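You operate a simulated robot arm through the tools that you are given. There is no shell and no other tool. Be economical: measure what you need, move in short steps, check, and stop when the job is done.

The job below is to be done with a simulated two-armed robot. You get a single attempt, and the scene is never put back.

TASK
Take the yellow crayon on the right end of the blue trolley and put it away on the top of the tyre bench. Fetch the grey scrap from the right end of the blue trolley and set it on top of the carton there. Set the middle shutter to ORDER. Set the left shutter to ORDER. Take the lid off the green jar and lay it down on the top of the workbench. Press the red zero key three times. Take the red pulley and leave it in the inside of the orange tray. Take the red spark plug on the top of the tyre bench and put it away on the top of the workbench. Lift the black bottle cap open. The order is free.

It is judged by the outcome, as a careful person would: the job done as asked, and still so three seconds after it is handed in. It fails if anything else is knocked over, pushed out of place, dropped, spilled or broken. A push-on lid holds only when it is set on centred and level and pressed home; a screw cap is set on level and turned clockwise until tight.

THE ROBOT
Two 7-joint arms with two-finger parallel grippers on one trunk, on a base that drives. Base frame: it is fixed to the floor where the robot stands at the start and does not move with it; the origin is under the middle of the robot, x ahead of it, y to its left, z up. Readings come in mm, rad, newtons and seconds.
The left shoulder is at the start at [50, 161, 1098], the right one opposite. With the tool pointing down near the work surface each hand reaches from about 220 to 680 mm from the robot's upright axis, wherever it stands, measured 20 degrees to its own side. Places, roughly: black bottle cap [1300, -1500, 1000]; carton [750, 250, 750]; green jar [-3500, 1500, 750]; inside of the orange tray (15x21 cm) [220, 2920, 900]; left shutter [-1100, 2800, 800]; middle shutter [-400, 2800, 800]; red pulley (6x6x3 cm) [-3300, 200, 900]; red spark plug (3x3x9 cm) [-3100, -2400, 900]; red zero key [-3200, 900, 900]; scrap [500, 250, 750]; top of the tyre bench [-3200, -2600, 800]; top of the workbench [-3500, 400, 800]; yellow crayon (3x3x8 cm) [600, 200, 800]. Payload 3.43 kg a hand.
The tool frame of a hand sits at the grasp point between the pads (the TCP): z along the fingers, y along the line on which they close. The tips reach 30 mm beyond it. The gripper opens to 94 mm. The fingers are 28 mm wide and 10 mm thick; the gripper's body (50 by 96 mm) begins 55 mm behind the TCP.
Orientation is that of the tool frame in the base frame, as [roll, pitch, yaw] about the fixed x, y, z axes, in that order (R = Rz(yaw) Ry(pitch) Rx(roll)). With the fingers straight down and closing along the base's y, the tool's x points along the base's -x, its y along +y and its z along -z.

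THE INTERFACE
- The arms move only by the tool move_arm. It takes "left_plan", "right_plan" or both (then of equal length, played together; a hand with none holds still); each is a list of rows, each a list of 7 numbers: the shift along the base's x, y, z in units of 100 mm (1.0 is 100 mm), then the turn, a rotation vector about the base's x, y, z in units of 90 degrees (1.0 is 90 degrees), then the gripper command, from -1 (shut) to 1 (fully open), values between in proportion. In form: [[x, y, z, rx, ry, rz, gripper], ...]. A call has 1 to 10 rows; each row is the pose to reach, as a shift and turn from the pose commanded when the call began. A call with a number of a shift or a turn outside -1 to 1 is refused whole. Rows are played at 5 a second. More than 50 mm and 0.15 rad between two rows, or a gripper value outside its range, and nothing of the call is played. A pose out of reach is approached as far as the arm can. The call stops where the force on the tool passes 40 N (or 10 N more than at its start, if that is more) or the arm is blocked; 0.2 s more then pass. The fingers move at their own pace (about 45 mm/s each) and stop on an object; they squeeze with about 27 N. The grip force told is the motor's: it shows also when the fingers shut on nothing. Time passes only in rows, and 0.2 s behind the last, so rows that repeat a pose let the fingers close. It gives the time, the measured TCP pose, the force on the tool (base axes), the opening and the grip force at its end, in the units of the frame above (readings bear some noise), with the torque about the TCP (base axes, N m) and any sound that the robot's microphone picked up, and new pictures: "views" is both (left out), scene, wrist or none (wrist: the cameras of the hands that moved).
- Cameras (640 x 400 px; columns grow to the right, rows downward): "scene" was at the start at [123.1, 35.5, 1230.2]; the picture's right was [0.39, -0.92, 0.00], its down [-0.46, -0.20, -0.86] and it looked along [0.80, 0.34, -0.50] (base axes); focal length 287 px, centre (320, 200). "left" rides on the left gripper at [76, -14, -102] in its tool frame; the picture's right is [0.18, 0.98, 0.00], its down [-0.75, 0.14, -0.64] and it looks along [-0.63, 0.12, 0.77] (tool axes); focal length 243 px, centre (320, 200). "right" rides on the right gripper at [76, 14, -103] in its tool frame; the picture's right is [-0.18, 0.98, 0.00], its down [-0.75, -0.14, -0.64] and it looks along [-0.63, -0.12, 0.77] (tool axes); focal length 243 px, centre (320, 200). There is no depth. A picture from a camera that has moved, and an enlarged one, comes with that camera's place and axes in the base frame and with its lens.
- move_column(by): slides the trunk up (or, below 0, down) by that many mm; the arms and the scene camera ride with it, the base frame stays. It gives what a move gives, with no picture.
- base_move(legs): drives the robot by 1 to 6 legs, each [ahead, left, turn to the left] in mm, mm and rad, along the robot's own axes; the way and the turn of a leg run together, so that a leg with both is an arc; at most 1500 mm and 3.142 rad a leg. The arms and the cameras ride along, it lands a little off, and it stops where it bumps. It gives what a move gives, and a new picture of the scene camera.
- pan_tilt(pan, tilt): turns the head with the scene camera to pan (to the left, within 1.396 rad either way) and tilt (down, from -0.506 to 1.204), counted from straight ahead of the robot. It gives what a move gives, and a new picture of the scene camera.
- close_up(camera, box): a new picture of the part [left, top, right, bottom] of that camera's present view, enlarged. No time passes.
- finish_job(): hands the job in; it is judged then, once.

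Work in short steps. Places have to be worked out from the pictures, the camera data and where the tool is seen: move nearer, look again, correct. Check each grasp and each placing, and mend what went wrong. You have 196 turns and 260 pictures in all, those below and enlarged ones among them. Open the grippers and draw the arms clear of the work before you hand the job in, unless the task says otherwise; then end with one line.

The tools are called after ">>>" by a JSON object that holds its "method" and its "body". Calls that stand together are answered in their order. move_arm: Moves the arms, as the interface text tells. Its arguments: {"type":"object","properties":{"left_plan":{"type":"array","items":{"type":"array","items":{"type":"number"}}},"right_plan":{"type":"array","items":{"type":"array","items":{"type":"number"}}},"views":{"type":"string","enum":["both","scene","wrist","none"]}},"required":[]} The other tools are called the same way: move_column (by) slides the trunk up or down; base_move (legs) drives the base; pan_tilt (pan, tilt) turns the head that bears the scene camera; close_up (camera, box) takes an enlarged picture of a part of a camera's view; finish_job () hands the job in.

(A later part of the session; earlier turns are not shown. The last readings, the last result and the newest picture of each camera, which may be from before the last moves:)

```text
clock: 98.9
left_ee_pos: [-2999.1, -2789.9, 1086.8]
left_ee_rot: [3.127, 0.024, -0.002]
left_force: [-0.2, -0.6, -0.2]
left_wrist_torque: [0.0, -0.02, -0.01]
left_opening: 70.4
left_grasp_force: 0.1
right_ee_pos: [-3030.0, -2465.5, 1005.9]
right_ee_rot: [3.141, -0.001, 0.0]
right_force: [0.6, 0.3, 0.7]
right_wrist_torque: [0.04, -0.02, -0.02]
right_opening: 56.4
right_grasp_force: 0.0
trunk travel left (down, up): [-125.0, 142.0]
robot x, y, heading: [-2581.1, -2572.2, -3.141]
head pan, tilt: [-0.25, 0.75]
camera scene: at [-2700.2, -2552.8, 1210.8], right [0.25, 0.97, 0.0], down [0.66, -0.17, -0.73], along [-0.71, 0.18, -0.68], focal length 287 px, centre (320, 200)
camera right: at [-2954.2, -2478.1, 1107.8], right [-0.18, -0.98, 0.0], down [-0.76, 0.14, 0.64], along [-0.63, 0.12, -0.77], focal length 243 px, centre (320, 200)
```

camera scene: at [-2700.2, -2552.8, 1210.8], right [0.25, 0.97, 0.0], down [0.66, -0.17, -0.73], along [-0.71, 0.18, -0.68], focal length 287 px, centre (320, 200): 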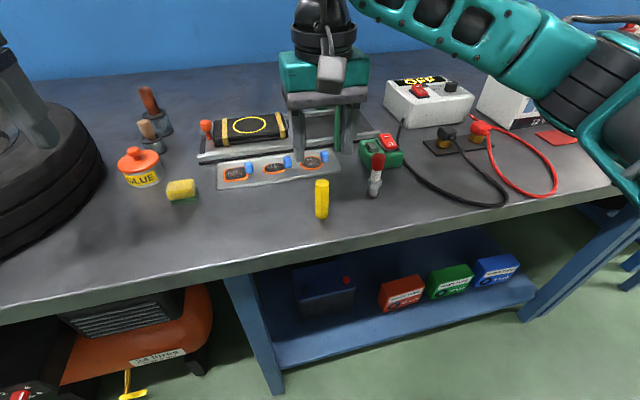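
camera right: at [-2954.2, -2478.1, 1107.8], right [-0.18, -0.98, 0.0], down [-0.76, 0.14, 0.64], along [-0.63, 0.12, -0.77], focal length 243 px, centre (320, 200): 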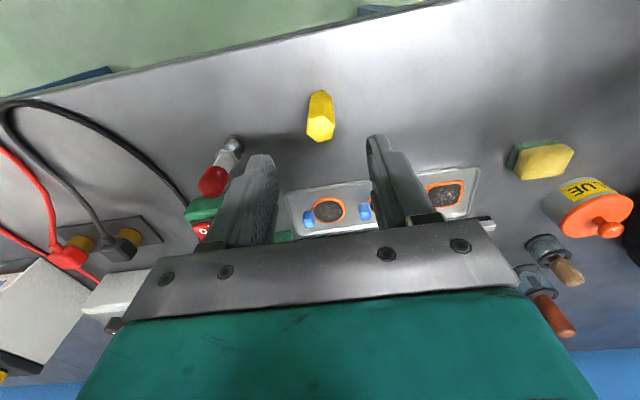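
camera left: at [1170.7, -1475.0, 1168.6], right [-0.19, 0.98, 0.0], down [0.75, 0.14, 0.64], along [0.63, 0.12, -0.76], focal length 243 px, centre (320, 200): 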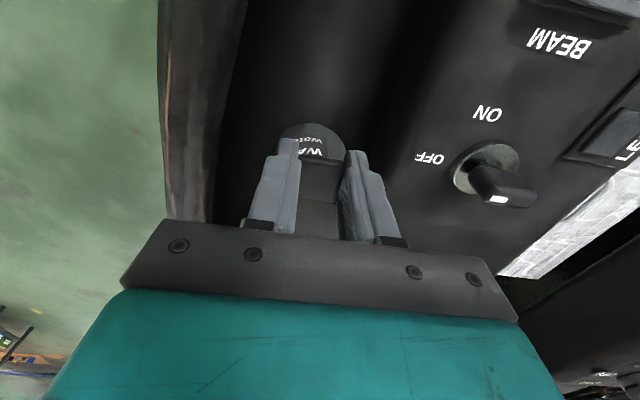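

The crayon stands on the bench. I move over the spark plug at (-3057,-2363).

>>> {"method": "move_arm", "body": {"right_plan": [[-0.07, 0.3, 0.05, 0, 0, 0, 0.3], [-0.14, 0.6, 0.05, 0, 0, 0, 0.3], [-0.21, 0.85, 0.05, 0, 0, 0, 0.3], [-0.27, 1, 0.05, 0, 0, 0, 0.3]], "views": "wrist"}}

>>> {"method": "close_up", "body": {"camera": "scene", "box": [300, 90, 430, 230]}}

```text
clock: 99.9
left_ee_pos: [-3000.4, -2788.3, 1086.7]
left_ee_rot: [3.127, 0.022, -0.001]
left_force: [0.1, 0.7, 0.4]
left_wrist_torque: [-0.01, -0.02, -0.01]
left_opening: 70.6
left_grasp_force: 0.1
right_ee_pos: [-3056.1, -2362.9, 1009.7]
right_ee_rot: [-3.141, -0.001, 0.0]
right_force: [0.9, -0.2, 0.4]
right_wrist_torque: [-0.01, 0.01, -0.01]
right_opening: 61.2
right_grasp_force: 0.3
trunk travel left (down, up): [-125.0, 142.0]
robot x, y, heading: [-2583.0, -2571.2, -3.146]
head pan, tilt: [-0.25, 0.75]
camera right: at [-2980.6, -2375.7, 1110.5], right [-0.18, -0.98, 0.0], down [-0.75, 0.14, 0.64], along [-0.63, 0.12, -0.77], focal length 243 px, centre (320, 200)
```

right: 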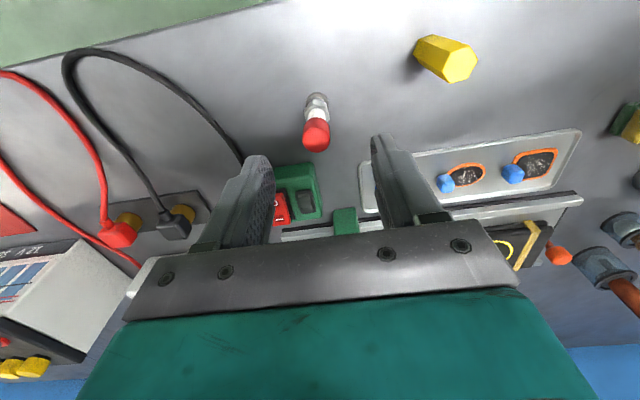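

```text
2.86 times, centred on (365, 160) of scene
camera zoom: at [-2700.3, -2552.7, 1210.8], right [0.25, 0.97, 0.0], down [0.66, -0.17, -0.73], along [-0.71, 0.18, -0.68], focal length 819 px, centre (191, 314)
```

zoom: 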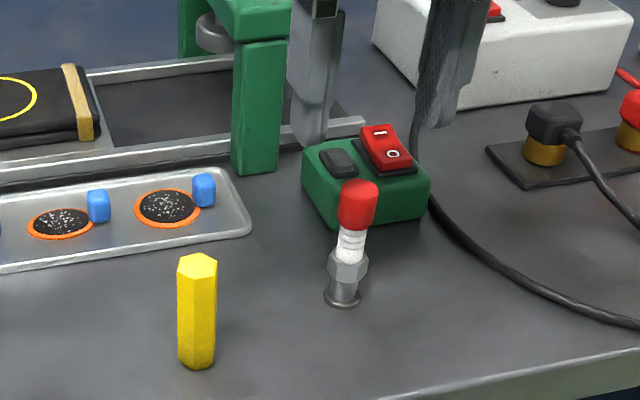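

The plug is centred between the fingers. I go down over it.

>>> {"method": "move_arm", "body": {"right_plan": [[0, 0.04, -0.4, 0, 0, 0, 0.3], [0, 0.04, -0.7, 0, 0, 0, 0.3], [0, 0.04, -1, 0, 0, 0, 0.3]], "views": "wrist"}}

>>> {"method": "close_up", "body": {"camera": "scene", "box": [300, 90, 430, 230]}}

```text
clock: 100.7
left_ee_pos: [-2999.8, -2789.1, 1086.4]
left_ee_rot: [3.126, 0.023, -0.004]
left_force: [0.2, 0.6, -0.2]
left_wrist_torque: [0.03, -0.01, 0.0]
left_opening: 70.3
left_grasp_force: 0.1
right_ee_pos: [-3054.9, -2360.3, 909.2]
right_ee_rot: [-3.141, -0.001, 0.0]
right_force: [0.2, 0.7, -0.5]
right_wrist_torque: [0.01, -0.02, 0.0]
right_opening: 61.1
right_grasp_force: 0.1
trunk travel left (down, up): [-125.0, 142.0]
robot x, y, heading: [-2578.6, -2570.9, -3.143]
head pan, tilt: [-0.25, 0.75]
camera right: at [-2979.7, -2373.7, 1011.0], right [-0.18, -0.98, 0.0], down [-0.75, 0.14, 0.64], along [-0.63, 0.12, -0.77], focal length 243 px, centre (320, 200)
```

right: 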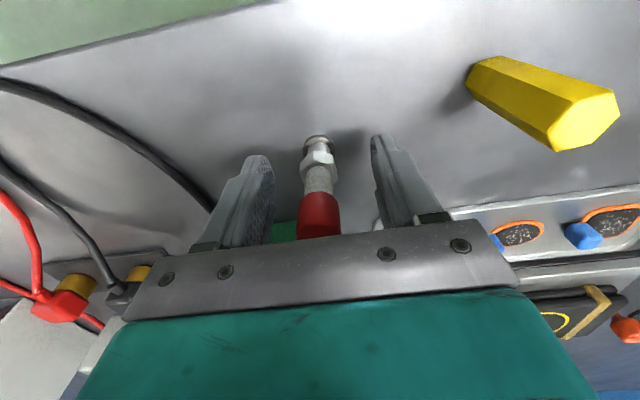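

```text
2.86 times, centred on (365, 160) of scene
camera zoom: at [-2700.3, -2552.7, 1210.8], right [0.25, 0.97, 0.0], down [0.66, -0.17, -0.73], along [-0.71, 0.18, -0.68], focal length 819 px, centre (191, 314)
```

zoom: 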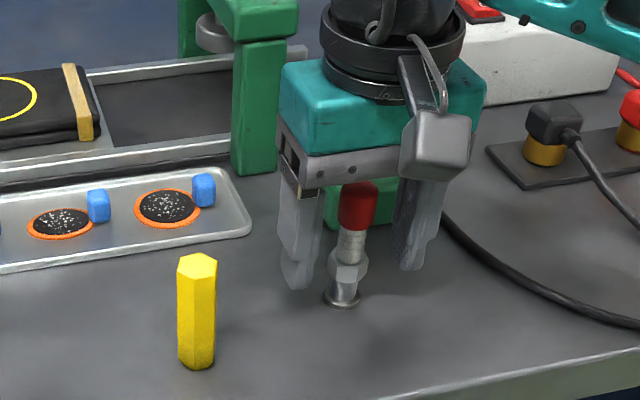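

The plug is well between the pads. I close.

>>> {"method": "move_arm", "body": {"right_plan": [[0, 0, -0.03, 0, 0, 0, -1], [0, 0, -0.03, 0, 0, 0, -1], [0, 0, -0.03, 0, 0, 0, -1], [0, 0, -0.03, 0, 0, 0, -1], [0, 0, -0.03, 0, 0, 0, -1]], "views": "none"}}

>>> {"method": "move_arm", "body": {"right_plan": [[0, 0, 0.3, 0, 0, 0, -1], [0, 0, 0.7, 0, 0, 0, -1], [0, 0, 1, 0, 0, 0, -1]], "views": "both"}}

```text
clock: 101.9
left_ee_pos: [-2998.4, -2788.8, 1086.3]
left_ee_rot: [3.128, 0.022, -0.003]
left_force: [-0.1, 0.2, -0.4]
left_wrist_torque: [0.01, 0.01, 0.0]
left_opening: 70.5
left_grasp_force: 0.2
right_ee_pos: [-3056.5, -2361.7, 906.5]
right_ee_rot: [-3.139, -0.002, 0.0]
right_force: [-0.1, -0.6, -0.2]
right_wrist_torque: [-0.01, -0.01, -0.02]
right_opening: 24.5
right_grasp_force: 26.8
trunk travel left (down, up): [-125.0, 142.0]
robot x, y, heading: [-2577.2, -2570.1, -3.147]
head pan, tilt: [-0.25, 0.75]
```

```text
clock: 102.7
left_ee_pos: [-3000.2, -2788.7, 1086.2]
left_ee_rot: [3.127, 0.022, 0.0]
left_force: [0.9, -0.2, -0.2]
left_wrist_torque: [0.01, 0.01, 0.0]
left_opening: 70.5
left_grasp_force: 0.2
right_ee_pos: [-3057.4, -2361.9, 1007.6]
right_ee_rot: [3.141, -0.001, -0.001]
right_force: [0.0, 0.2, -0.1]
right_wrist_torque: [-0.02, 0.01, 0.03]
right_opening: 24.3
right_grasp_force: 27.4
trunk travel left (down, up): [-125.0, 142.0]
robot x, y, heading: [-2582.8, -2573.5, -3.141]
head pan, tilt: [-0.25, 0.75]
camera scene: at [-2700.2, -2552.9, 1210.8], right [0.25, 0.97, 0.0], down [0.66, -0.17, -0.73], along [-0.71, 0.18, -0.68], focal length 287 px, centre (320, 200)
camera right: at [-2981.2, -2374.0, 1109.9], right [-0.18, -0.98, 0.0], down [-0.76, 0.14, 0.64], along [-0.63, 0.12, -0.77], focal length 243 px, centre (320, 200)
```

scene: 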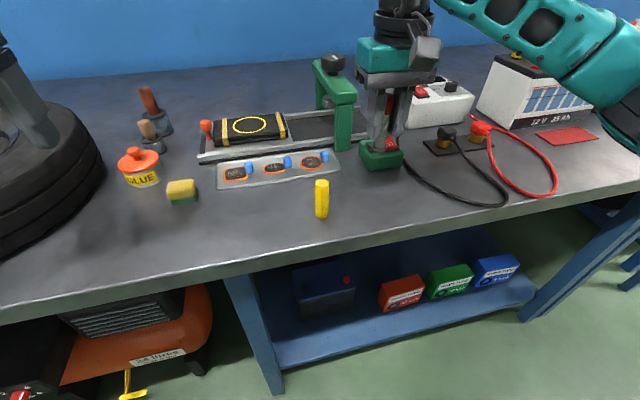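
right: 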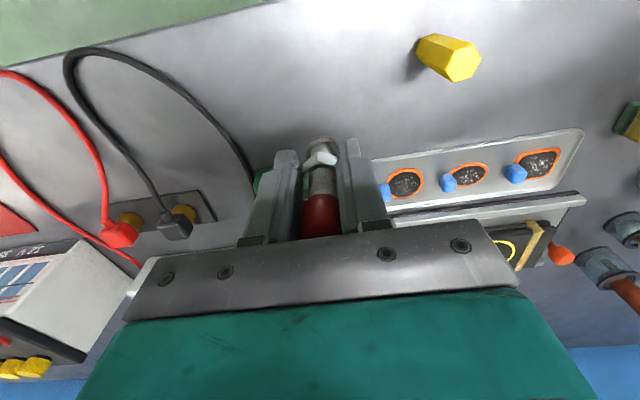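

The plug is held. I back off and drive along to the workbench near y≈300.

>>> {"method": "base_move", "body": {"legs": [[-450, 0, 0], [0, -1450, 0], [0, -1450, 0]]}}

>>> {"method": "pan_tilt", "body": {"pan": 0.0, "tilt": 0.35}}

```text
clock: 130.7
left_ee_pos: [-2596.1, 132.8, 1087.1]
left_ee_rot: [3.128, 0.023, 0.043]
left_force: [0.4, 0.4, -0.8]
left_wrist_torque: [0.02, 0.02, 0.04]
left_opening: 70.6
left_grasp_force: 0.0
right_ee_pos: [-2673.2, 557.8, 1008.4]
right_ee_rot: [-3.141, -0.002, 0.046]
right_force: [-0.2, -0.8, -0.8]
right_wrist_torque: [0.02, 0.01, -0.04]
right_opening: 21.2
right_grasp_force: 27.4
trunk travel left (down, up): [-125.0, 142.0]
robot x, y, heading: [-2186.3, 365.8, -3.096]
head pan, tilt: [-0.25, 0.75]
camera scene: at [-2308.4, 381.6, 1210.8], right [0.2, 0.98, 0.0], down [0.67, -0.14, -0.73], along [-0.72, 0.15, -0.68], focal length 287 px, centre (320, 200)
```

scene: 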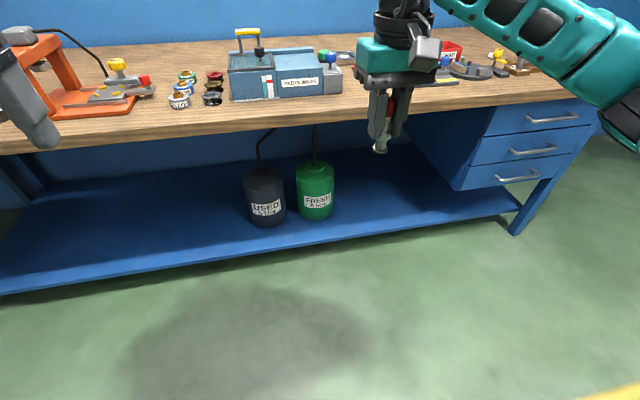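

```text
clock: 131.5
left_ee_pos: [-2596.9, 132.0, 1087.0]
left_ee_rot: [3.128, 0.023, 0.042]
left_force: [1.1, 0.2, -0.1]
left_wrist_torque: [-0.05, -0.03, 0.02]
left_opening: 70.5
left_grasp_force: 0.0
right_ee_pos: [-2673.8, 557.5, 1007.1]
right_ee_rot: [-3.141, -0.002, 0.045]
right_force: [0.3, 0.0, -0.2]
right_wrist_torque: [0.02, 0.01, -0.01]
right_opening: 21.2
right_grasp_force: 27.1
trunk travel left (down, up): [-125.0, 142.0]
robot x, y, heading: [-2186.4, 369.2, -3.093]
head pan, tilt: [0.0, 0.351]
camera scene: at [-2320.3, 360.6, 1246.4], right [-0.05, 1.0, 0.0], down [0.34, 0.02, -0.94], along [-0.94, -0.04, -0.34], focal length 287 px, centre (320, 200)
```

scene: 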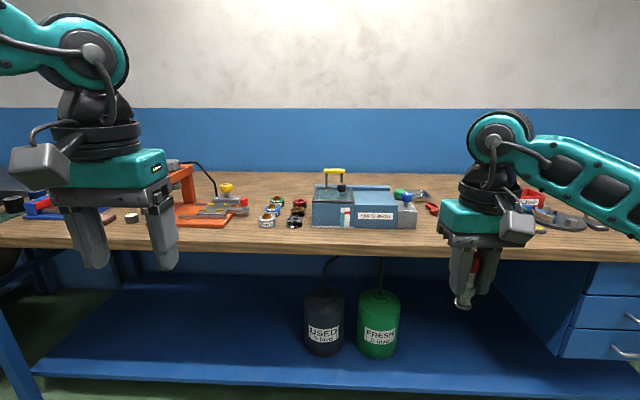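

The grip opening has dropped from 24 to 21 mm. I check how the plug sits in the hand, and enlarge the bench.

>>> {"method": "close_up", "body": {"camera": "right", "box": [220, 100, 420, 250]}}

>>> {"method": "close_up", "body": {"camera": "scene", "box": [420, 200, 560, 320]}}

>>> {"method": "close_up", "body": {"camera": "scene", "box": [150, 140, 450, 260]}}

```text
2.67 times, centred on (320, 175) of right
camera zoom: at [-2597.3, 547.5, 1109.4], right [-0.14, -0.99, 0.0], down [-0.76, 0.11, 0.64], along [-0.63, 0.09, -0.77], focal length 647 px, centre (320, 267)
```

zoom: 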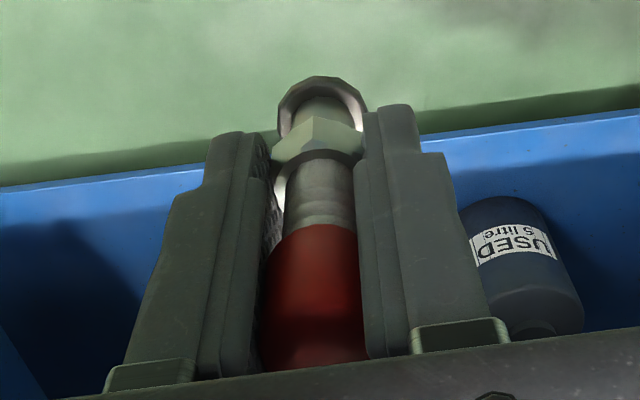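

```text
3.33 times, centred on (490, 260) of scene
camera zoom: at [-2320.3, 360.6, 1246.4], right [-0.05, 1.0, 0.0], down [0.34, 0.02, -0.94], along [-0.94, -0.04, -0.34], focal length 956 px, centre (-247, 0)
```

zoom: 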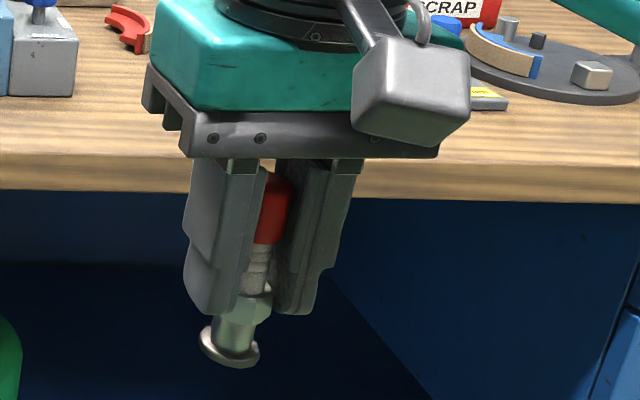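

```text
2.13 times, centred on (300, 200) of scene
camera zoom: at [-2320.3, 360.6, 1246.4], right [-0.05, 1.0, 0.0], down [0.34, 0.02, -0.94], along [-0.94, -0.04, -0.34], focal length 612 px, centre (363, 200)
```

zoom: 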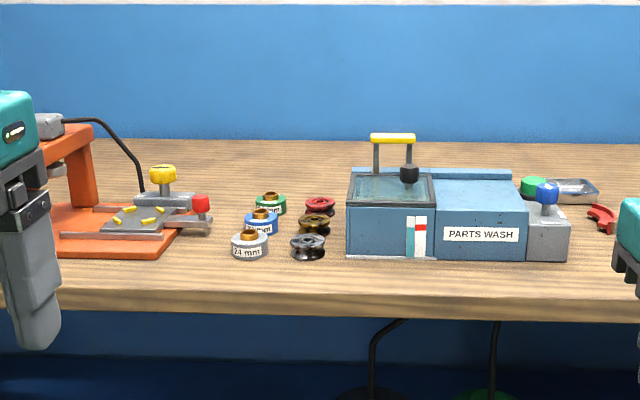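

The plug has pivoted about 10-15° in the grip, which I'll correct when setting it down. I drive 430 mm nearer, straightening the heading.

>>> {"method": "base_move", "body": {"legs": [[430, -60, -0.047]]}}

>>> {"method": "pan_tilt", "body": {"pan": -0.2, "tilt": 0.6}}

```text
clock: 134.2
left_ee_pos: [-3047.8, 207.4, 1086.3]
left_ee_rot: [3.128, 0.023, -0.014]
left_force: [-0.9, 0.4, -1.2]
left_wrist_torque: [-0.02, -0.03, -0.01]
left_opening: 70.4
left_grasp_force: 0.0
right_ee_pos: [-3099.8, 636.3, 1008.0]
right_ee_rot: [3.141, -0.002, -0.011]
right_force: [0.6, 0.4, -0.2]
right_wrist_torque: [0.01, -0.01, 0.0]
right_opening: 21.3
right_grasp_force: 26.9
trunk travel left (down, up): [-125.0, 142.0]
robot x, y, heading: [-2626.0, 421.2, 3.135]
head pan, tilt: [0.0, 0.351]
camera scene: at [-2758.0, 420.0, 1246.4], right [0.01, 1.0, 0.0], down [0.34, 0.0, -0.94], along [-0.94, 0.01, -0.34], focal length 287 px, centre (320, 200)
```

scene: 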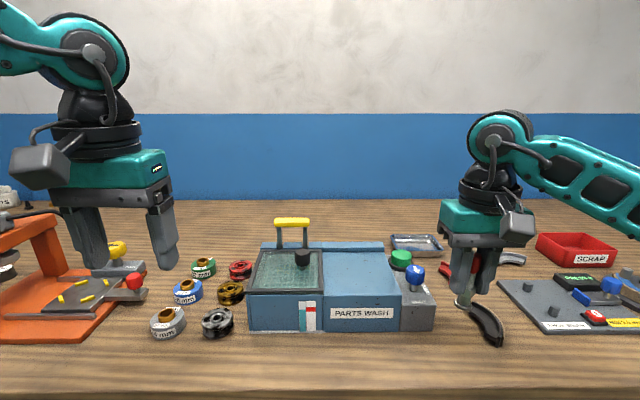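

```text
clock: 135.0
left_ee_pos: [-3046.5, 207.5, 1087.1]
left_ee_rot: [3.129, 0.024, -0.014]
left_force: [-0.4, -0.8, 0.6]
left_wrist_torque: [0.04, 0.01, -0.03]
left_opening: 70.5
left_grasp_force: 0.0
right_ee_pos: [-3099.8, 636.8, 1007.3]
right_ee_rot: [-3.14, -0.002, -0.011]
right_force: [0.5, 0.0, 0.3]
right_wrist_torque: [0.03, 0.03, 0.0]
right_opening: 21.4
right_grasp_force: 27.1
trunk travel left (down, up): [-125.0, 142.0]
robot x, y, heading: [-2623.6, 418.8, 3.131]
head pan, tilt: [-0.201, 0.6]
camera scene: at [-2751.0, 437.5, 1223.7], right [0.21, 0.98, 0.0], down [0.55, -0.12, -0.83], along [-0.81, 0.17, -0.56], focal length 287 px, centre (320, 200)
```

scene: 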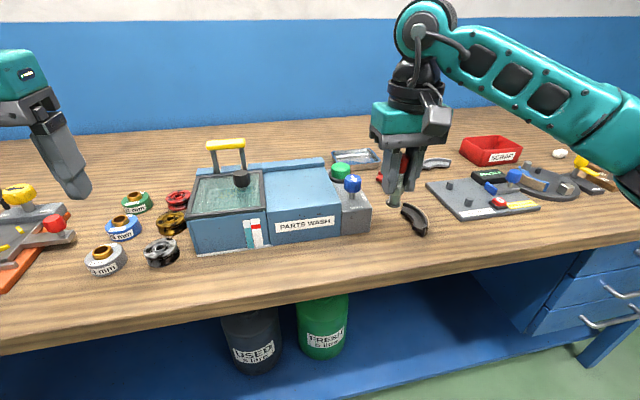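

I find a clear strip of bench in front of the parts washer at about (-3085,505), between the washer at x≈-3138 and the edge at x≈-3035. I bring the plug there.

>>> {"method": "move_arm", "body": {"right_plan": [[0.05, -0.35, 0.1, 0, 0, 0, -1], [0.1, -0.7, 0.1, 0, 0, 0, -1], [0.17, -1, 0, 0, 0, 0, -1]], "views": "none"}}

>>> {"method": "move_arm", "body": {"right_plan": [[0, -0.32, -0.1, 0, 0, 0, -1], [0, -0.32, -0.5, 0, 0, 0, -1]], "views": "both"}}

>>> {"method": "close_up", "body": {"camera": "scene", "box": [270, 160, 400, 290]}}

```text
clock: 135.8
left_ee_pos: [-3046.5, 208.7, 1086.7]
left_ee_rot: [3.129, 0.022, -0.015]
left_force: [-1.3, 0.2, 0.0]
left_wrist_torque: [-0.02, 0.01, 0.0]
left_opening: 70.5
left_grasp_force: 0.1
right_ee_pos: [-3082.0, 534.0, 1006.3]
right_ee_rot: [3.141, -0.001, -0.012]
right_force: [0.1, -0.1, -0.6]
right_wrist_torque: [0.01, 0.02, 0.0]
right_opening: 21.3
right_grasp_force: 27.2
trunk travel left (down, up): [-125.0, 142.0]
robot x, y, heading: [-2627.0, 416.9, 3.13]
head pan, tilt: [-0.201, 0.6]
```

```text
clock: 136.4
left_ee_pos: [-3046.0, 207.8, 1086.7]
left_ee_rot: [3.127, 0.024, -0.016]
left_force: [-0.5, 0.4, 0.4]
left_wrist_torque: [0.01, 0.0, 0.02]
left_opening: 70.8
left_grasp_force: 0.0
right_ee_pos: [-3083.7, 500.9, 958.4]
right_ee_rot: [-3.141, -0.004, -0.014]
right_force: [0.3, -0.1, -0.5]
right_wrist_torque: [0.01, -0.03, -0.01]
right_opening: 21.3
right_grasp_force: 26.7
trunk travel left (down, up): [-125.0, 142.0]
robot x, y, heading: [-2624.2, 419.0, 3.125]
head pan, tilt: [-0.201, 0.6]
camera scene: at [-2751.2, 437.7, 1223.7], right [0.21, 0.98, 0.0], down [0.55, -0.12, -0.82], along [-0.81, 0.17, -0.57], focal length 287 px, centre (320, 200)
camera right: at [-3008.1, 486.5, 1059.9], right [-0.2, -0.98, 0.0], down [-0.75, 0.15, 0.64], along [-0.63, 0.13, -0.77], focal length 243 px, centre (320, 200)
```

scene: 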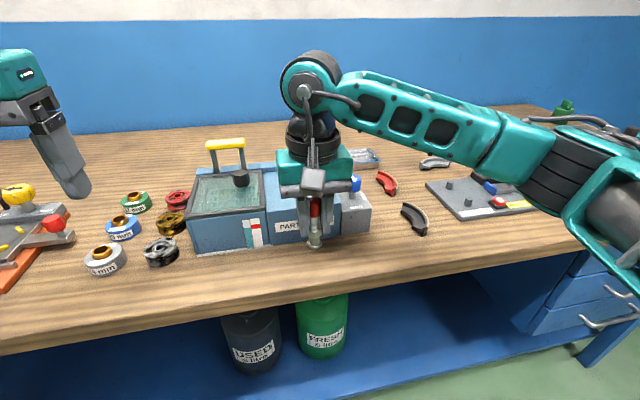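
right: 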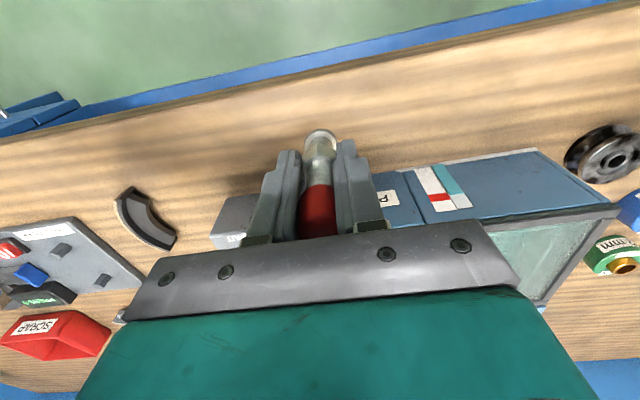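

```text
3.08 times, centred on (335, 225) of scene
camera zoom: at [-2751.2, 437.7, 1223.7], right [0.21, 0.98, 0.0], down [0.55, -0.12, -0.82], along [-0.81, 0.17, -0.57], focal length 882 px, centre (274, 123)
```

zoom: 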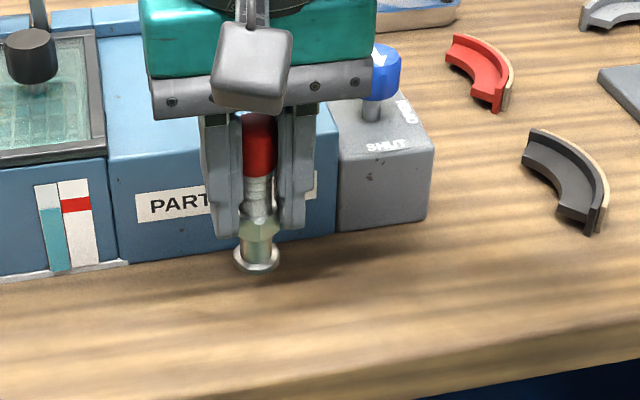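

The plug leans about 10° with its foot towards me. I turn the hand 10° to bring it upright and lower it most of the way.

>>> {"method": "move_arm", "body": {"right_plan": [[0, 0, -0.1, 0, 0.06, 0, -1], [0, 0, -0.25, 0, 0.11, 0, -1], [0, 0, -0.4, 0, 0.11, 0, -1]], "views": "wrist"}}

>>> {"method": "close_up", "body": {"camera": "scene", "box": [270, 160, 400, 290]}}

```text
clock: 137.2
left_ee_pos: [-3046.4, 207.5, 1085.7]
left_ee_rot: [3.128, 0.025, -0.013]
left_force: [-0.5, -0.8, -0.1]
left_wrist_torque: [0.01, 0.01, 0.03]
left_opening: 70.3
left_grasp_force: 0.0
right_ee_pos: [-3081.8, 505.5, 920.2]
right_ee_rot: [3.14, 0.168, -0.013]
right_force: [0.6, -0.3, -0.9]
right_wrist_torque: [-0.01, -0.01, -0.02]
right_opening: 21.0
right_grasp_force: 26.6
trunk travel left (down, up): [-125.0, 142.0]
robot x, y, heading: [-2623.8, 422.1, 3.132]
head pan, tilt: [-0.201, 0.6]
camera right: at [-2989.9, 490.6, 1005.8], right [-0.19, -0.98, 0.03], down [-0.63, 0.15, 0.76], along [-0.75, 0.13, -0.65], focal length 243 px, centre (320, 200)
```

right: 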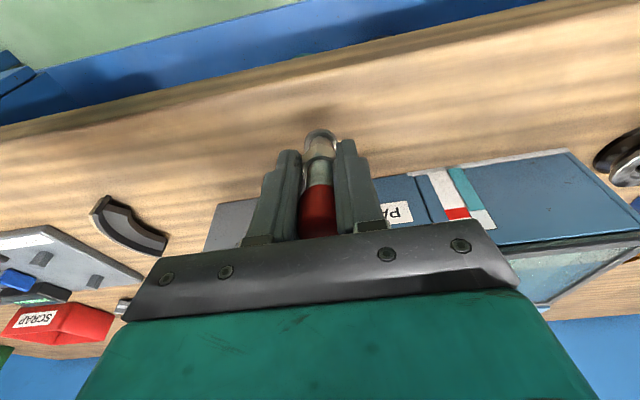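

```text
3.08 times, centred on (335, 225) of scene
camera zoom: at [-2751.0, 437.5, 1223.7], right [0.21, 0.98, 0.0], down [0.55, -0.12, -0.82], along [-0.81, 0.17, -0.57], focal length 882 px, centre (274, 123)
```

zoom: 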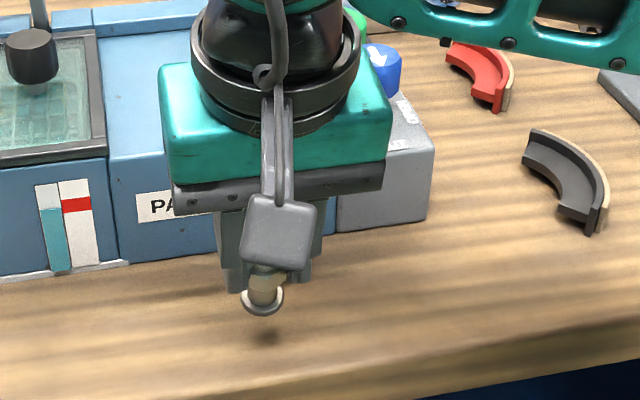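

It looks upright now, about 15 mm above the bench. I lower it in small steps.

>>> {"method": "move_arm", "body": {"right_plan": [[0, 0, -0.07, 0, 0, 0, -1], [0, 0, -0.11, 0, 0, 0, -1], [0, 0, -0.13, 0, 0, 0, -1]], "views": "none"}}

```text
clock: 138.0
left_ee_pos: [-3046.7, 209.5, 1085.4]
left_ee_rot: [3.127, 0.024, -0.014]
left_force: [-0.6, -1.3, -0.2]
left_wrist_torque: [0.0, -0.02, 0.0]
left_opening: 70.4
left_grasp_force: 0.1
right_ee_pos: [-3081.6, 503.2, 905.7]
right_ee_rot: [3.14, 0.17, -0.013]
right_force: [0.3, -0.4, -0.6]
right_wrist_torque: [0.02, -0.01, 0.02]
right_opening: 21.2
right_grasp_force: 26.3
trunk travel left (down, up): [-125.0, 142.0]
robot x, y, heading: [-2627.7, 419.1, 3.129]
head pan, tilt: [-0.201, 0.6]
```

>>> {"method": "move_arm", "body": {"right_plan": [[0, 0, -0.03, 0, 0, 0, -1], [0, 0, -0.05, 0, 0, 0, -1]], "views": "none"}}

>>> {"method": "close_up", "body": {"camera": "scene", "box": [270, 180, 370, 280]}}

```text
clock: 138.6
left_ee_pos: [-3045.8, 207.2, 1086.7]
left_ee_rot: [3.128, 0.022, -0.014]
left_force: [0.1, 0.3, 0.8]
left_wrist_torque: [-0.02, 0.02, 0.01]
left_opening: 70.5
left_grasp_force: 0.1
right_ee_pos: [-3081.5, 503.0, 900.2]
right_ee_rot: [3.139, 0.172, -0.014]
right_force: [0.4, 0.1, -0.4]
right_wrist_torque: [0.03, -0.01, -0.01]
right_opening: 21.1
right_grasp_force: 27.5
trunk travel left (down, up): [-125.0, 142.0]
robot x, y, heading: [-2625.0, 421.4, 3.128]
head pan, tilt: [-0.201, 0.6]
```

```text
4.00 times, centred on (320, 230) of scene
camera zoom: at [-2751.0, 437.5, 1223.7], right [0.21, 0.98, 0.0], down [0.55, -0.12, -0.83], along [-0.81, 0.17, -0.56], focal length 1147 px, centre (320, 80)
```

zoom: 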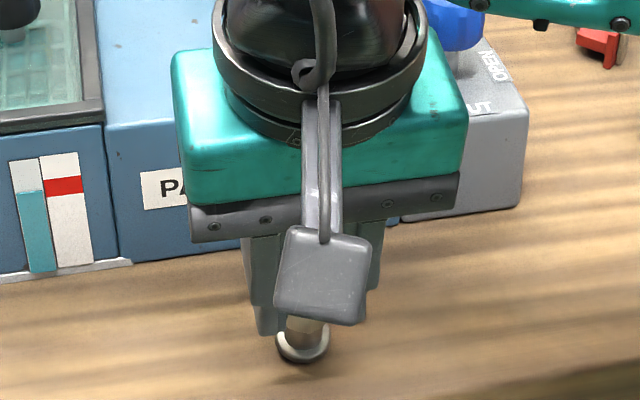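

The foot is nearly touching. I keep stepping down.

>>> {"method": "move_arm", "body": {"right_plan": [[0, 0, -0.025, 0, 0, 0, -1], [0, 0, -0.05, 0, 0, 0, -1], [0, 0, -0.065, 0, 0, 0, -1]], "views": "none"}}

>>> {"method": "close_up", "body": {"camera": "scene", "box": [270, 180, 370, 280]}}

```text
clock: 139.4
left_ee_pos: [-3046.1, 208.1, 1088.5]
left_ee_rot: [3.128, 0.024, -0.014]
left_force: [-0.4, -0.3, 0.2]
left_wrist_torque: [0.01, -0.02, 0.01]
left_opening: 70.4
left_grasp_force: 0.0
right_ee_pos: [-3081.3, 502.8, 897.3]
right_ee_rot: [3.137, 0.177, -0.013]
right_force: [2.6, 2.1, 20.8]
right_wrist_torque: [0.12, -0.12, -0.01]
right_opening: 21.2
right_grasp_force: 26.6
trunk travel left (down, up): [-125.0, 142.0]
robot x, y, heading: [-2627.7, 418.8, 3.129]
head pan, tilt: [-0.201, 0.6]
```

```text
4.00 times, centred on (320, 230) of scene
camera zoom: at [-2749.1, 437.4, 1224.3], right [0.21, 0.98, 0.0], down [0.55, -0.12, -0.83], along [-0.81, 0.17, -0.56], focal length 1147 px, centre (320, 80)
```

zoom: 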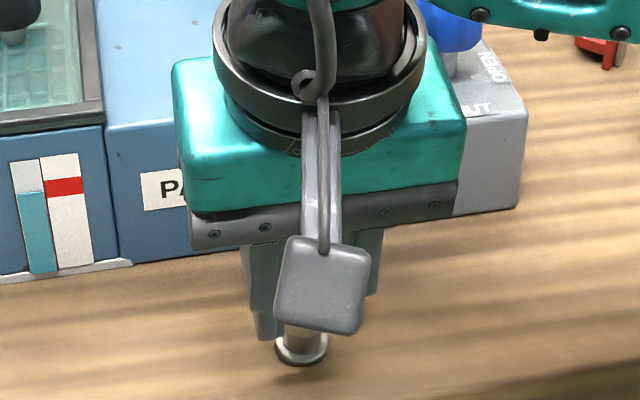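

Firm contact at 21 N. I ease off, open, and withdraw along the hand's axis.

>>> {"method": "move_arm", "body": {"right_plan": [[0, 0, 0.03, 0, 0, 0, -0.7], [0, 0, 0.03, 0, 0, 0, 0], [0, 0, 0.03, 0, 0, 0, 0.2], [0, 0, 0.03, 0, 0, 0, 0.2], [0.07, 0, 0.42, 0, 0, 0, 0.2], [0.13, 0, 0.8, 0, 0, 0, 0.2], [0.16, 0, 1, 0, 0, 0, 0.2]], "views": "both"}}

```text
clock: 141.0
left_ee_pos: [-3046.4, 206.9, 1087.1]
left_ee_rot: [3.127, 0.024, -0.014]
left_force: [-0.2, -0.3, 0.1]
left_wrist_torque: [0.01, -0.04, -0.05]
left_opening: 70.7
left_grasp_force: 0.2
right_ee_pos: [-3065.6, 504.2, 990.9]
right_ee_rot: [3.14, 0.171, -0.012]
right_force: [0.0, 0.1, 0.2]
right_wrist_torque: [0.0, 0.0, 0.0]
right_opening: 56.4
right_grasp_force: 0.0
trunk travel left (down, up): [-125.0, 142.0]
robot x, y, heading: [-2623.2, 421.0, 3.133]
head pan, tilt: [-0.201, 0.6]
camera scene: at [-2750.9, 437.5, 1223.7], right [0.21, 0.98, 0.0], down [0.55, -0.12, -0.83], along [-0.81, 0.17, -0.56], focal length 287 px, centre (320, 200)
camera right: at [-2972.9, 491.3, 1078.5], right [-0.19, -0.98, 0.03], down [-0.63, 0.15, 0.76], along [-0.75, 0.13, -0.65], focal length 243 px, centre (320, 200)
```

scene: 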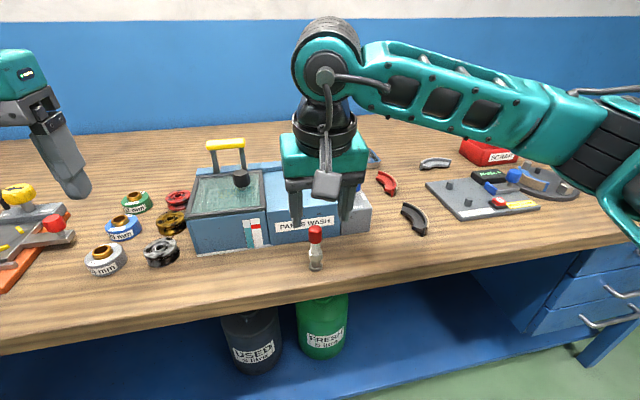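
right: 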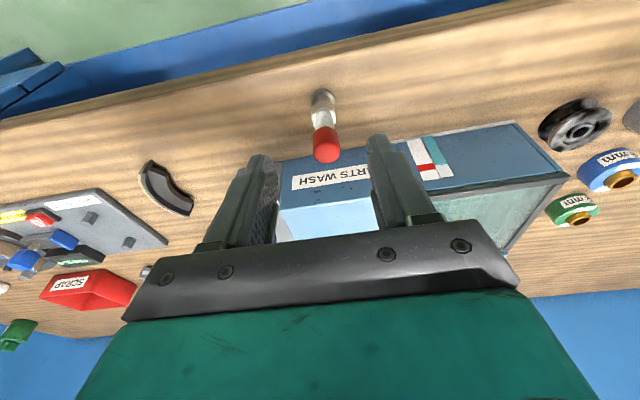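

The plug stands upright on the workbench. I level the right hand, raise it, and look at the plate with the red key.

>>> {"method": "move_arm", "body": {"right_plan": [[0.05, 0.1, 0.2, 0, -0.06, 0, 0.2], [0.1, 0.2, 0.4, 0, -0.11, 0, -0.5]], "views": "none"}}

>>> {"method": "pan_tilt", "body": {"pan": -0.6, "tilt": 0.5}}

```text
clock: 141.6
left_ee_pos: [-3046.6, 207.5, 1087.4]
left_ee_rot: [3.129, 0.026, -0.014]
left_force: [0.3, 0.4, 0.3]
left_wrist_torque: [0.01, -0.02, 0.0]
left_opening: 70.6
left_grasp_force: 0.0
right_ee_pos: [-3056.7, 523.7, 1031.8]
right_ee_rot: [3.142, -0.003, -0.012]
right_force: [0.0, -0.2, -0.8]
right_wrist_torque: [0.0, 0.0, -0.05]
right_opening: 23.2
right_grasp_force: 0.2
trunk travel left (down, up): [-125.0, 142.0]
robot x, y, heading: [-2624.4, 418.0, 3.133]
head pan, tilt: [-0.201, 0.6]
```

```text
clock: 142.4
left_ee_pos: [-3046.3, 207.7, 1086.8]
left_ee_rot: [3.127, 0.026, -0.015]
left_force: [0.3, -1.0, 0.1]
left_wrist_torque: [0.0, -0.03, 0.0]
left_opening: 70.5
left_grasp_force: 0.1
right_ee_pos: [-3055.8, 524.0, 1032.5]
right_ee_rot: [3.141, 0.0, -0.01]
right_force: [0.3, 0.2, -0.7]
right_wrist_torque: [-0.01, -0.01, 0.03]
right_opening: 23.7
right_grasp_force: 0.0
trunk travel left (down, up): [-125.0, 142.0]
robot x, y, heading: [-2627.4, 415.8, 3.131]
head pan, tilt: [-0.6, 0.499]
camera scene: at [-2739.1, 471.1, 1232.8], right [0.57, 0.82, 0.0], down [0.39, -0.27, -0.88], along [-0.72, 0.5, -0.48], focal length 287 px, centre (320, 200)
```

scene: 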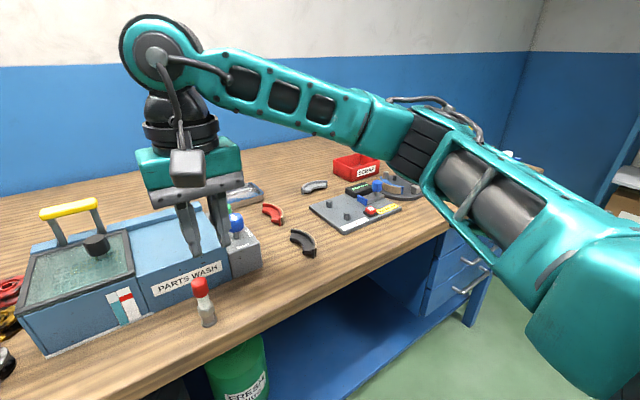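

I drive right to stand in front of the plate with the key.

>>> {"method": "base_move", "body": {"legs": [[0, -380, 0.0]]}}

>>> {"method": "pan_tilt", "body": {"pan": -0.1, "tilt": 0.6}}

```text
clock: 146.4
left_ee_pos: [-3042.3, 593.7, 1086.0]
left_ee_rot: [3.13, 0.023, -0.007]
left_force: [-0.3, 0.2, 0.7]
left_wrist_torque: [-0.03, 0.0, 0.03]
left_opening: 70.5
left_grasp_force: 0.1
right_ee_pos: [-3054.6, 910.2, 1031.0]
right_ee_rot: [-3.141, -0.003, -0.005]
right_force: [-0.3, 0.5, 0.3]
right_wrist_torque: [0.01, 0.0, -0.02]
right_opening: 23.5
right_grasp_force: 0.0
trunk travel left (down, up): [-125.0, 142.0]
robot x, y, heading: [-2622.2, 806.1, 3.139]
head pan, tilt: [-0.6, 0.499]
camera scene: at [-2736.5, 859.7, 1232.8], right [0.57, 0.82, 0.0], down [0.39, -0.27, -0.88], along [-0.72, 0.5, -0.48], focal length 287 px, centre (320, 200)
```

scene: 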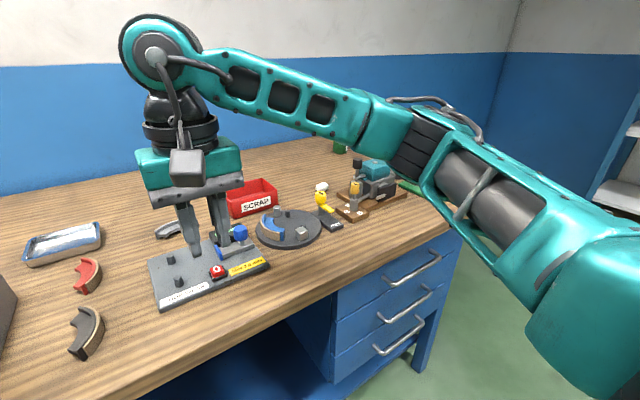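

```text
clock: 147.3
left_ee_pos: [-3042.0, 594.9, 1086.9]
left_ee_rot: [3.127, 0.024, -0.009]
left_force: [0.5, 0.8, -0.5]
left_wrist_torque: [0.03, -0.03, -0.02]
left_opening: 70.6
left_grasp_force: 0.2
right_ee_pos: [-3054.1, 910.9, 1032.1]
right_ee_rot: [-3.141, -0.001, -0.006]
right_force: [0.0, 0.3, 0.1]
right_wrist_torque: [0.0, 0.0, -0.01]
right_opening: 23.7
right_grasp_force: 0.2
trunk travel left (down, up): [-125.0, 142.0]
robot x, y, heading: [-2622.2, 805.5, 3.139]
head pan, tilt: [-0.099, 0.6]
camera scene: at [-2749.6, 817.1, 1223.7], right [0.1, 0.99, 0.0], down [0.56, -0.06, -0.83], along [-0.82, 0.09, -0.56], focal length 287 px, centre (320, 200)
```

scene: 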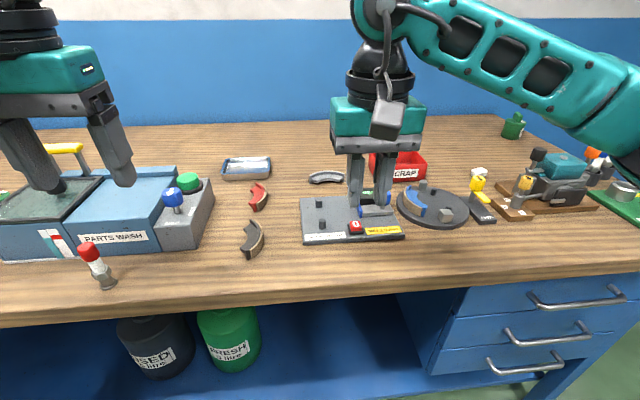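

The red "0" key is at about (-3152,928). I move the closed right hand above it.

>>> {"method": "move_arm", "body": {"right_plan": [[-0.33, 0.05, -0.15, 0, 0, 0, -1], [-0.66, 0.1, -0.3, 0, 0, 0, -1], [-0.9, 0.15, -0.5, 0, 0, 0, -1]], "views": "both"}}

>>> {"method": "close_up", "body": {"camera": "scene", "box": [290, 160, 430, 260]}}

```text
clock: 148.2
left_ee_pos: [-3042.8, 594.1, 1085.9]
left_ee_rot: [3.129, 0.021, -0.006]
left_force: [0.0, -1.2, 0.5]
left_wrist_torque: [0.02, -0.03, 0.0]
left_opening: 70.2
left_grasp_force: 0.0
right_ee_pos: [-3145.5, 923.8, 979.9]
right_ee_rot: [-3.141, -0.001, -0.006]
right_force: [-0.5, 0.4, 0.2]
right_wrist_torque: [-0.03, 0.04, -0.01]
right_opening: 0.0
right_grasp_force: 27.3
trunk travel left (down, up): [-125.0, 142.0]
robot x, y, heading: [-2618.4, 806.4, 3.138]
head pan, tilt: [-0.099, 0.6]
camera scene: at [-2749.8, 817.0, 1223.7], right [0.1, 0.99, 0.0], down [0.56, -0.06, -0.82], along [-0.82, 0.09, -0.57], focal length 287 px, centre (320, 200)
camera right: at [-3069.2, 911.0, 1081.1], right [-0.19, -0.98, 0.0], down [-0.75, 0.14, 0.64], along [-0.63, 0.12, -0.77], focal length 243 px, centre (320, 200)
```

scene: 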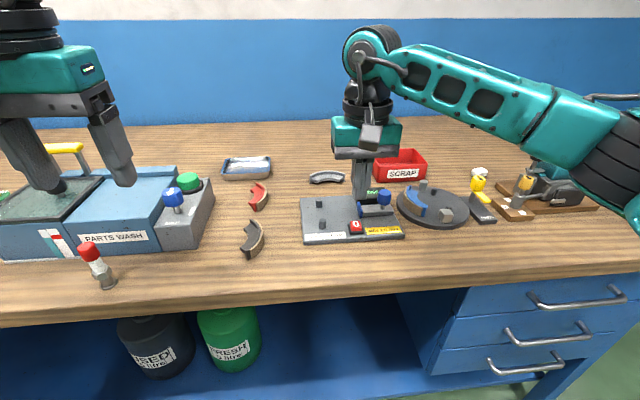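
right: 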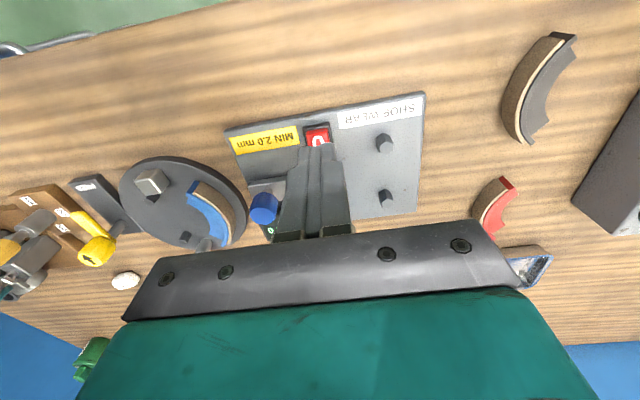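

```text
4.00 times, centred on (360, 210) of scene
camera zoom: at [-2749.8, 817.0, 1223.7], right [0.1, 0.99, 0.0], down [0.56, -0.06, -0.82], along [-0.82, 0.09, -0.57], focal length 1147 px, centre (160, 160)
```

zoom: 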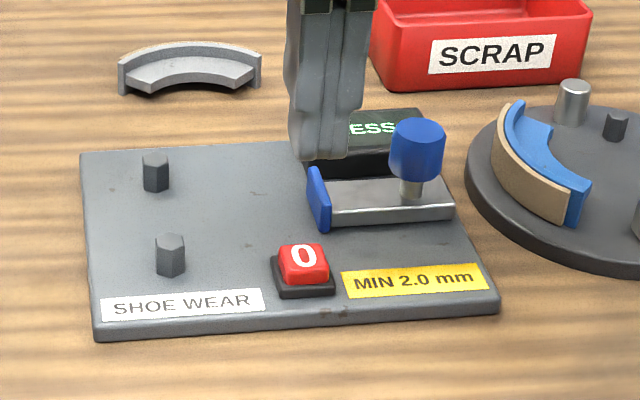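

The key top is at about (-3158,930,880). I lower the closed fingertips to just above it.

>>> {"method": "move_arm", "body": {"right_plan": [[-0.1, 0.06, -0.2, 0, 0, 0, -1], [-0.1, 0.06, -0.4, 0, 0, 0, -1], [-0.1, 0.06, -0.57, 0, 0, 0, -1]], "views": "wrist"}}

>>> {"method": "close_up", "body": {"camera": "scene", "box": [290, 160, 430, 260]}}

```text
clock: 148.9
left_ee_pos: [-3042.5, 594.2, 1085.9]
left_ee_rot: [3.128, 0.023, -0.007]
left_force: [-0.9, 0.3, 0.5]
left_wrist_torque: [-0.01, -0.03, 0.03]
left_opening: 70.4
left_grasp_force: 0.0
right_ee_pos: [-3156.4, 932.7, 923.4]
right_ee_rot: [3.14, -0.002, -0.005]
right_force: [0.6, -0.4, -0.2]
right_wrist_torque: [0.0, -0.03, 0.02]
right_opening: 0.0
right_grasp_force: 26.9
trunk travel left (down, up): [-125.0, 142.0]
robot x, y, heading: [-2624.5, 807.6, 3.141]
head pan, tilt: [-0.099, 0.6]
camera right: at [-3080.3, 918.7, 1025.8], right [-0.19, -0.98, 0.0], down [-0.75, 0.14, 0.64], along [-0.63, 0.12, -0.77], focal length 243 px, centre (320, 200)
```

right: 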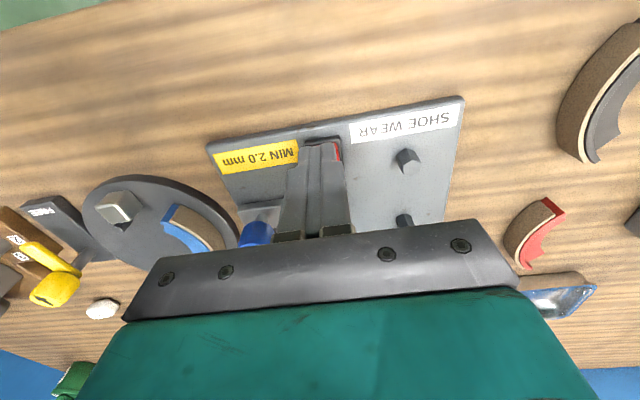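

```text
4.00 times, centred on (360, 210) of scene
camera zoom: at [-2749.6, 817.1, 1223.7], right [0.1, 0.99, 0.0], down [0.56, -0.06, -0.83], along [-0.82, 0.09, -0.57], focal length 1147 px, centre (160, 160)
```

zoom: 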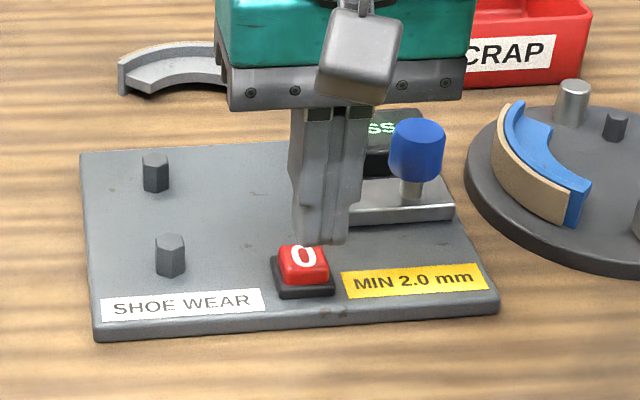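

The tip is about 6 mm too far right. I correct and press down gently until I feel or hear the key.

>>> {"method": "move_arm", "body": {"right_plan": [[0.01, -0.065, 0, 0, 0, 0, -1], [0.01, -0.065, -0.05, 0, 0, 0, -1], [0.01, -0.065, -0.09, 0, 0, 0, -1], [0.01, -0.065, -0.12, 0, 0, 0, -1]], "views": "none"}}

>>> {"method": "close_up", "body": {"camera": "scene", "box": [290, 160, 430, 260]}}

```text
clock: 149.9
left_ee_pos: [-3042.7, 594.4, 1085.7]
left_ee_rot: [3.127, 0.023, -0.006]
left_force: [0.4, -0.2, -0.7]
left_wrist_torque: [0.03, -0.01, 0.0]
left_opening: 70.5
left_grasp_force: 0.1
right_ee_pos: [-3152.3, 923.4, 911.7]
right_ee_rot: [-3.142, -0.001, -0.004]
right_force: [0.9, 0.5, 0.1]
right_wrist_torque: [0.0, 0.01, 0.01]
right_opening: 0.2
right_grasp_force: 27.0
trunk travel left (down, up): [-125.0, 142.0]
robot x, y, heading: [-2620.7, 806.4, 3.138]
head pan, tilt: [-0.099, 0.6]
```

```text
4.00 times, centred on (360, 210) of scene
camera zoom: at [-2749.6, 817.0, 1223.7], right [0.1, 0.99, 0.0], down [0.56, -0.06, -0.83], along [-0.82, 0.09, -0.56], focal length 1147 px, centre (160, 160)
```

zoom: 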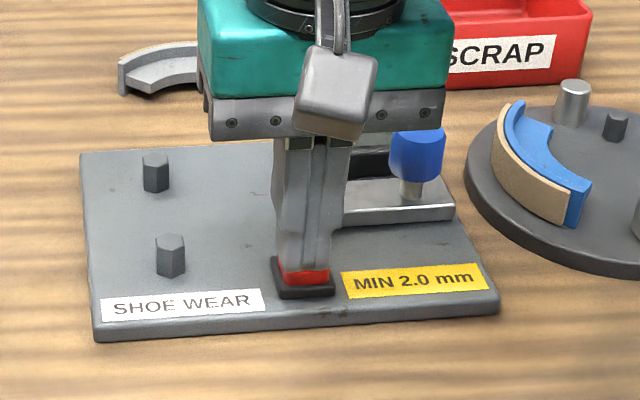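

The tip is on the key and centred. I press further in small steps.

>>> {"method": "move_arm", "body": {"right_plan": [[0, 0, -0.02, 0, 0, 0, -1], [0, 0, -0.04, 0, 0, 0, -1]], "views": "none"}}

```text
clock: 150.6
left_ee_pos: [-3042.2, 592.7, 1087.4]
left_ee_rot: [3.128, 0.023, -0.008]
left_force: [-0.4, 0.4, 0.2]
left_wrist_torque: [-0.01, 0.02, 0.03]
left_opening: 70.4
left_grasp_force: 0.1
right_ee_pos: [-3154.4, 923.6, 909.3]
right_ee_rot: [3.141, -0.002, -0.005]
right_force: [-0.6, 1.0, -0.2]
right_wrist_torque: [0.01, 0.01, -0.02]
right_opening: 0.0
right_grasp_force: 27.0
trunk travel left (down, up): [-125.0, 142.0]
robot x, y, heading: [-2623.2, 803.6, 3.138]
head pan, tilt: [-0.099, 0.6]
```

>>> {"method": "move_arm", "body": {"right_plan": [[0, 0, -0.02, 0, 0, 0, -1], [0, 0, -0.04, 0, 0, 0, -1]], "views": "none"}}

>>> {"method": "close_up", "body": {"camera": "scene", "box": [290, 160, 430, 260]}}

```text
clock: 151.2
left_ee_pos: [-3042.1, 594.0, 1087.0]
left_ee_rot: [3.128, 0.022, -0.008]
left_force: [-0.1, 0.8, -0.3]
left_wrist_torque: [0.01, -0.02, 0.0]
left_opening: 70.4
left_grasp_force: 0.0
right_ee_pos: [-3153.8, 924.9, 904.2]
right_ee_rot: [3.141, -0.003, -0.005]
right_force: [-0.7, -0.2, -0.5]
right_wrist_torque: [0.01, 0.01, 0.05]
right_opening: 0.2
right_grasp_force: 26.9
trunk travel left (down, up): [-125.0, 142.0]
robot x, y, heading: [-2621.9, 807.7, 3.141]
head pan, tilt: [-0.099, 0.6]
```

```text
4.00 times, centred on (360, 210) of scene
camera zoom: at [-2749.6, 817.0, 1223.7], right [0.1, 0.99, 0.0], down [0.56, -0.06, -0.83], along [-0.82, 0.09, -0.56], focal length 1147 px, centre (160, 160)
```

zoom: 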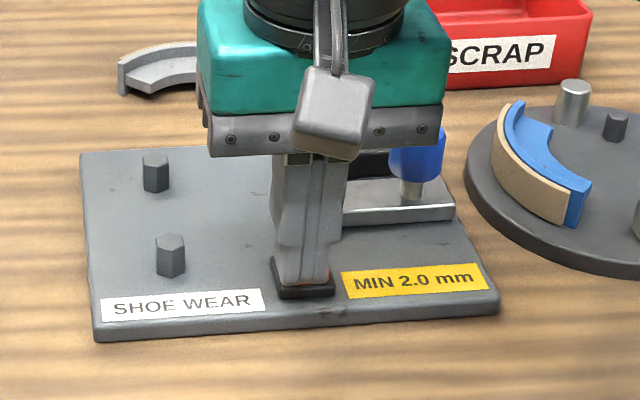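

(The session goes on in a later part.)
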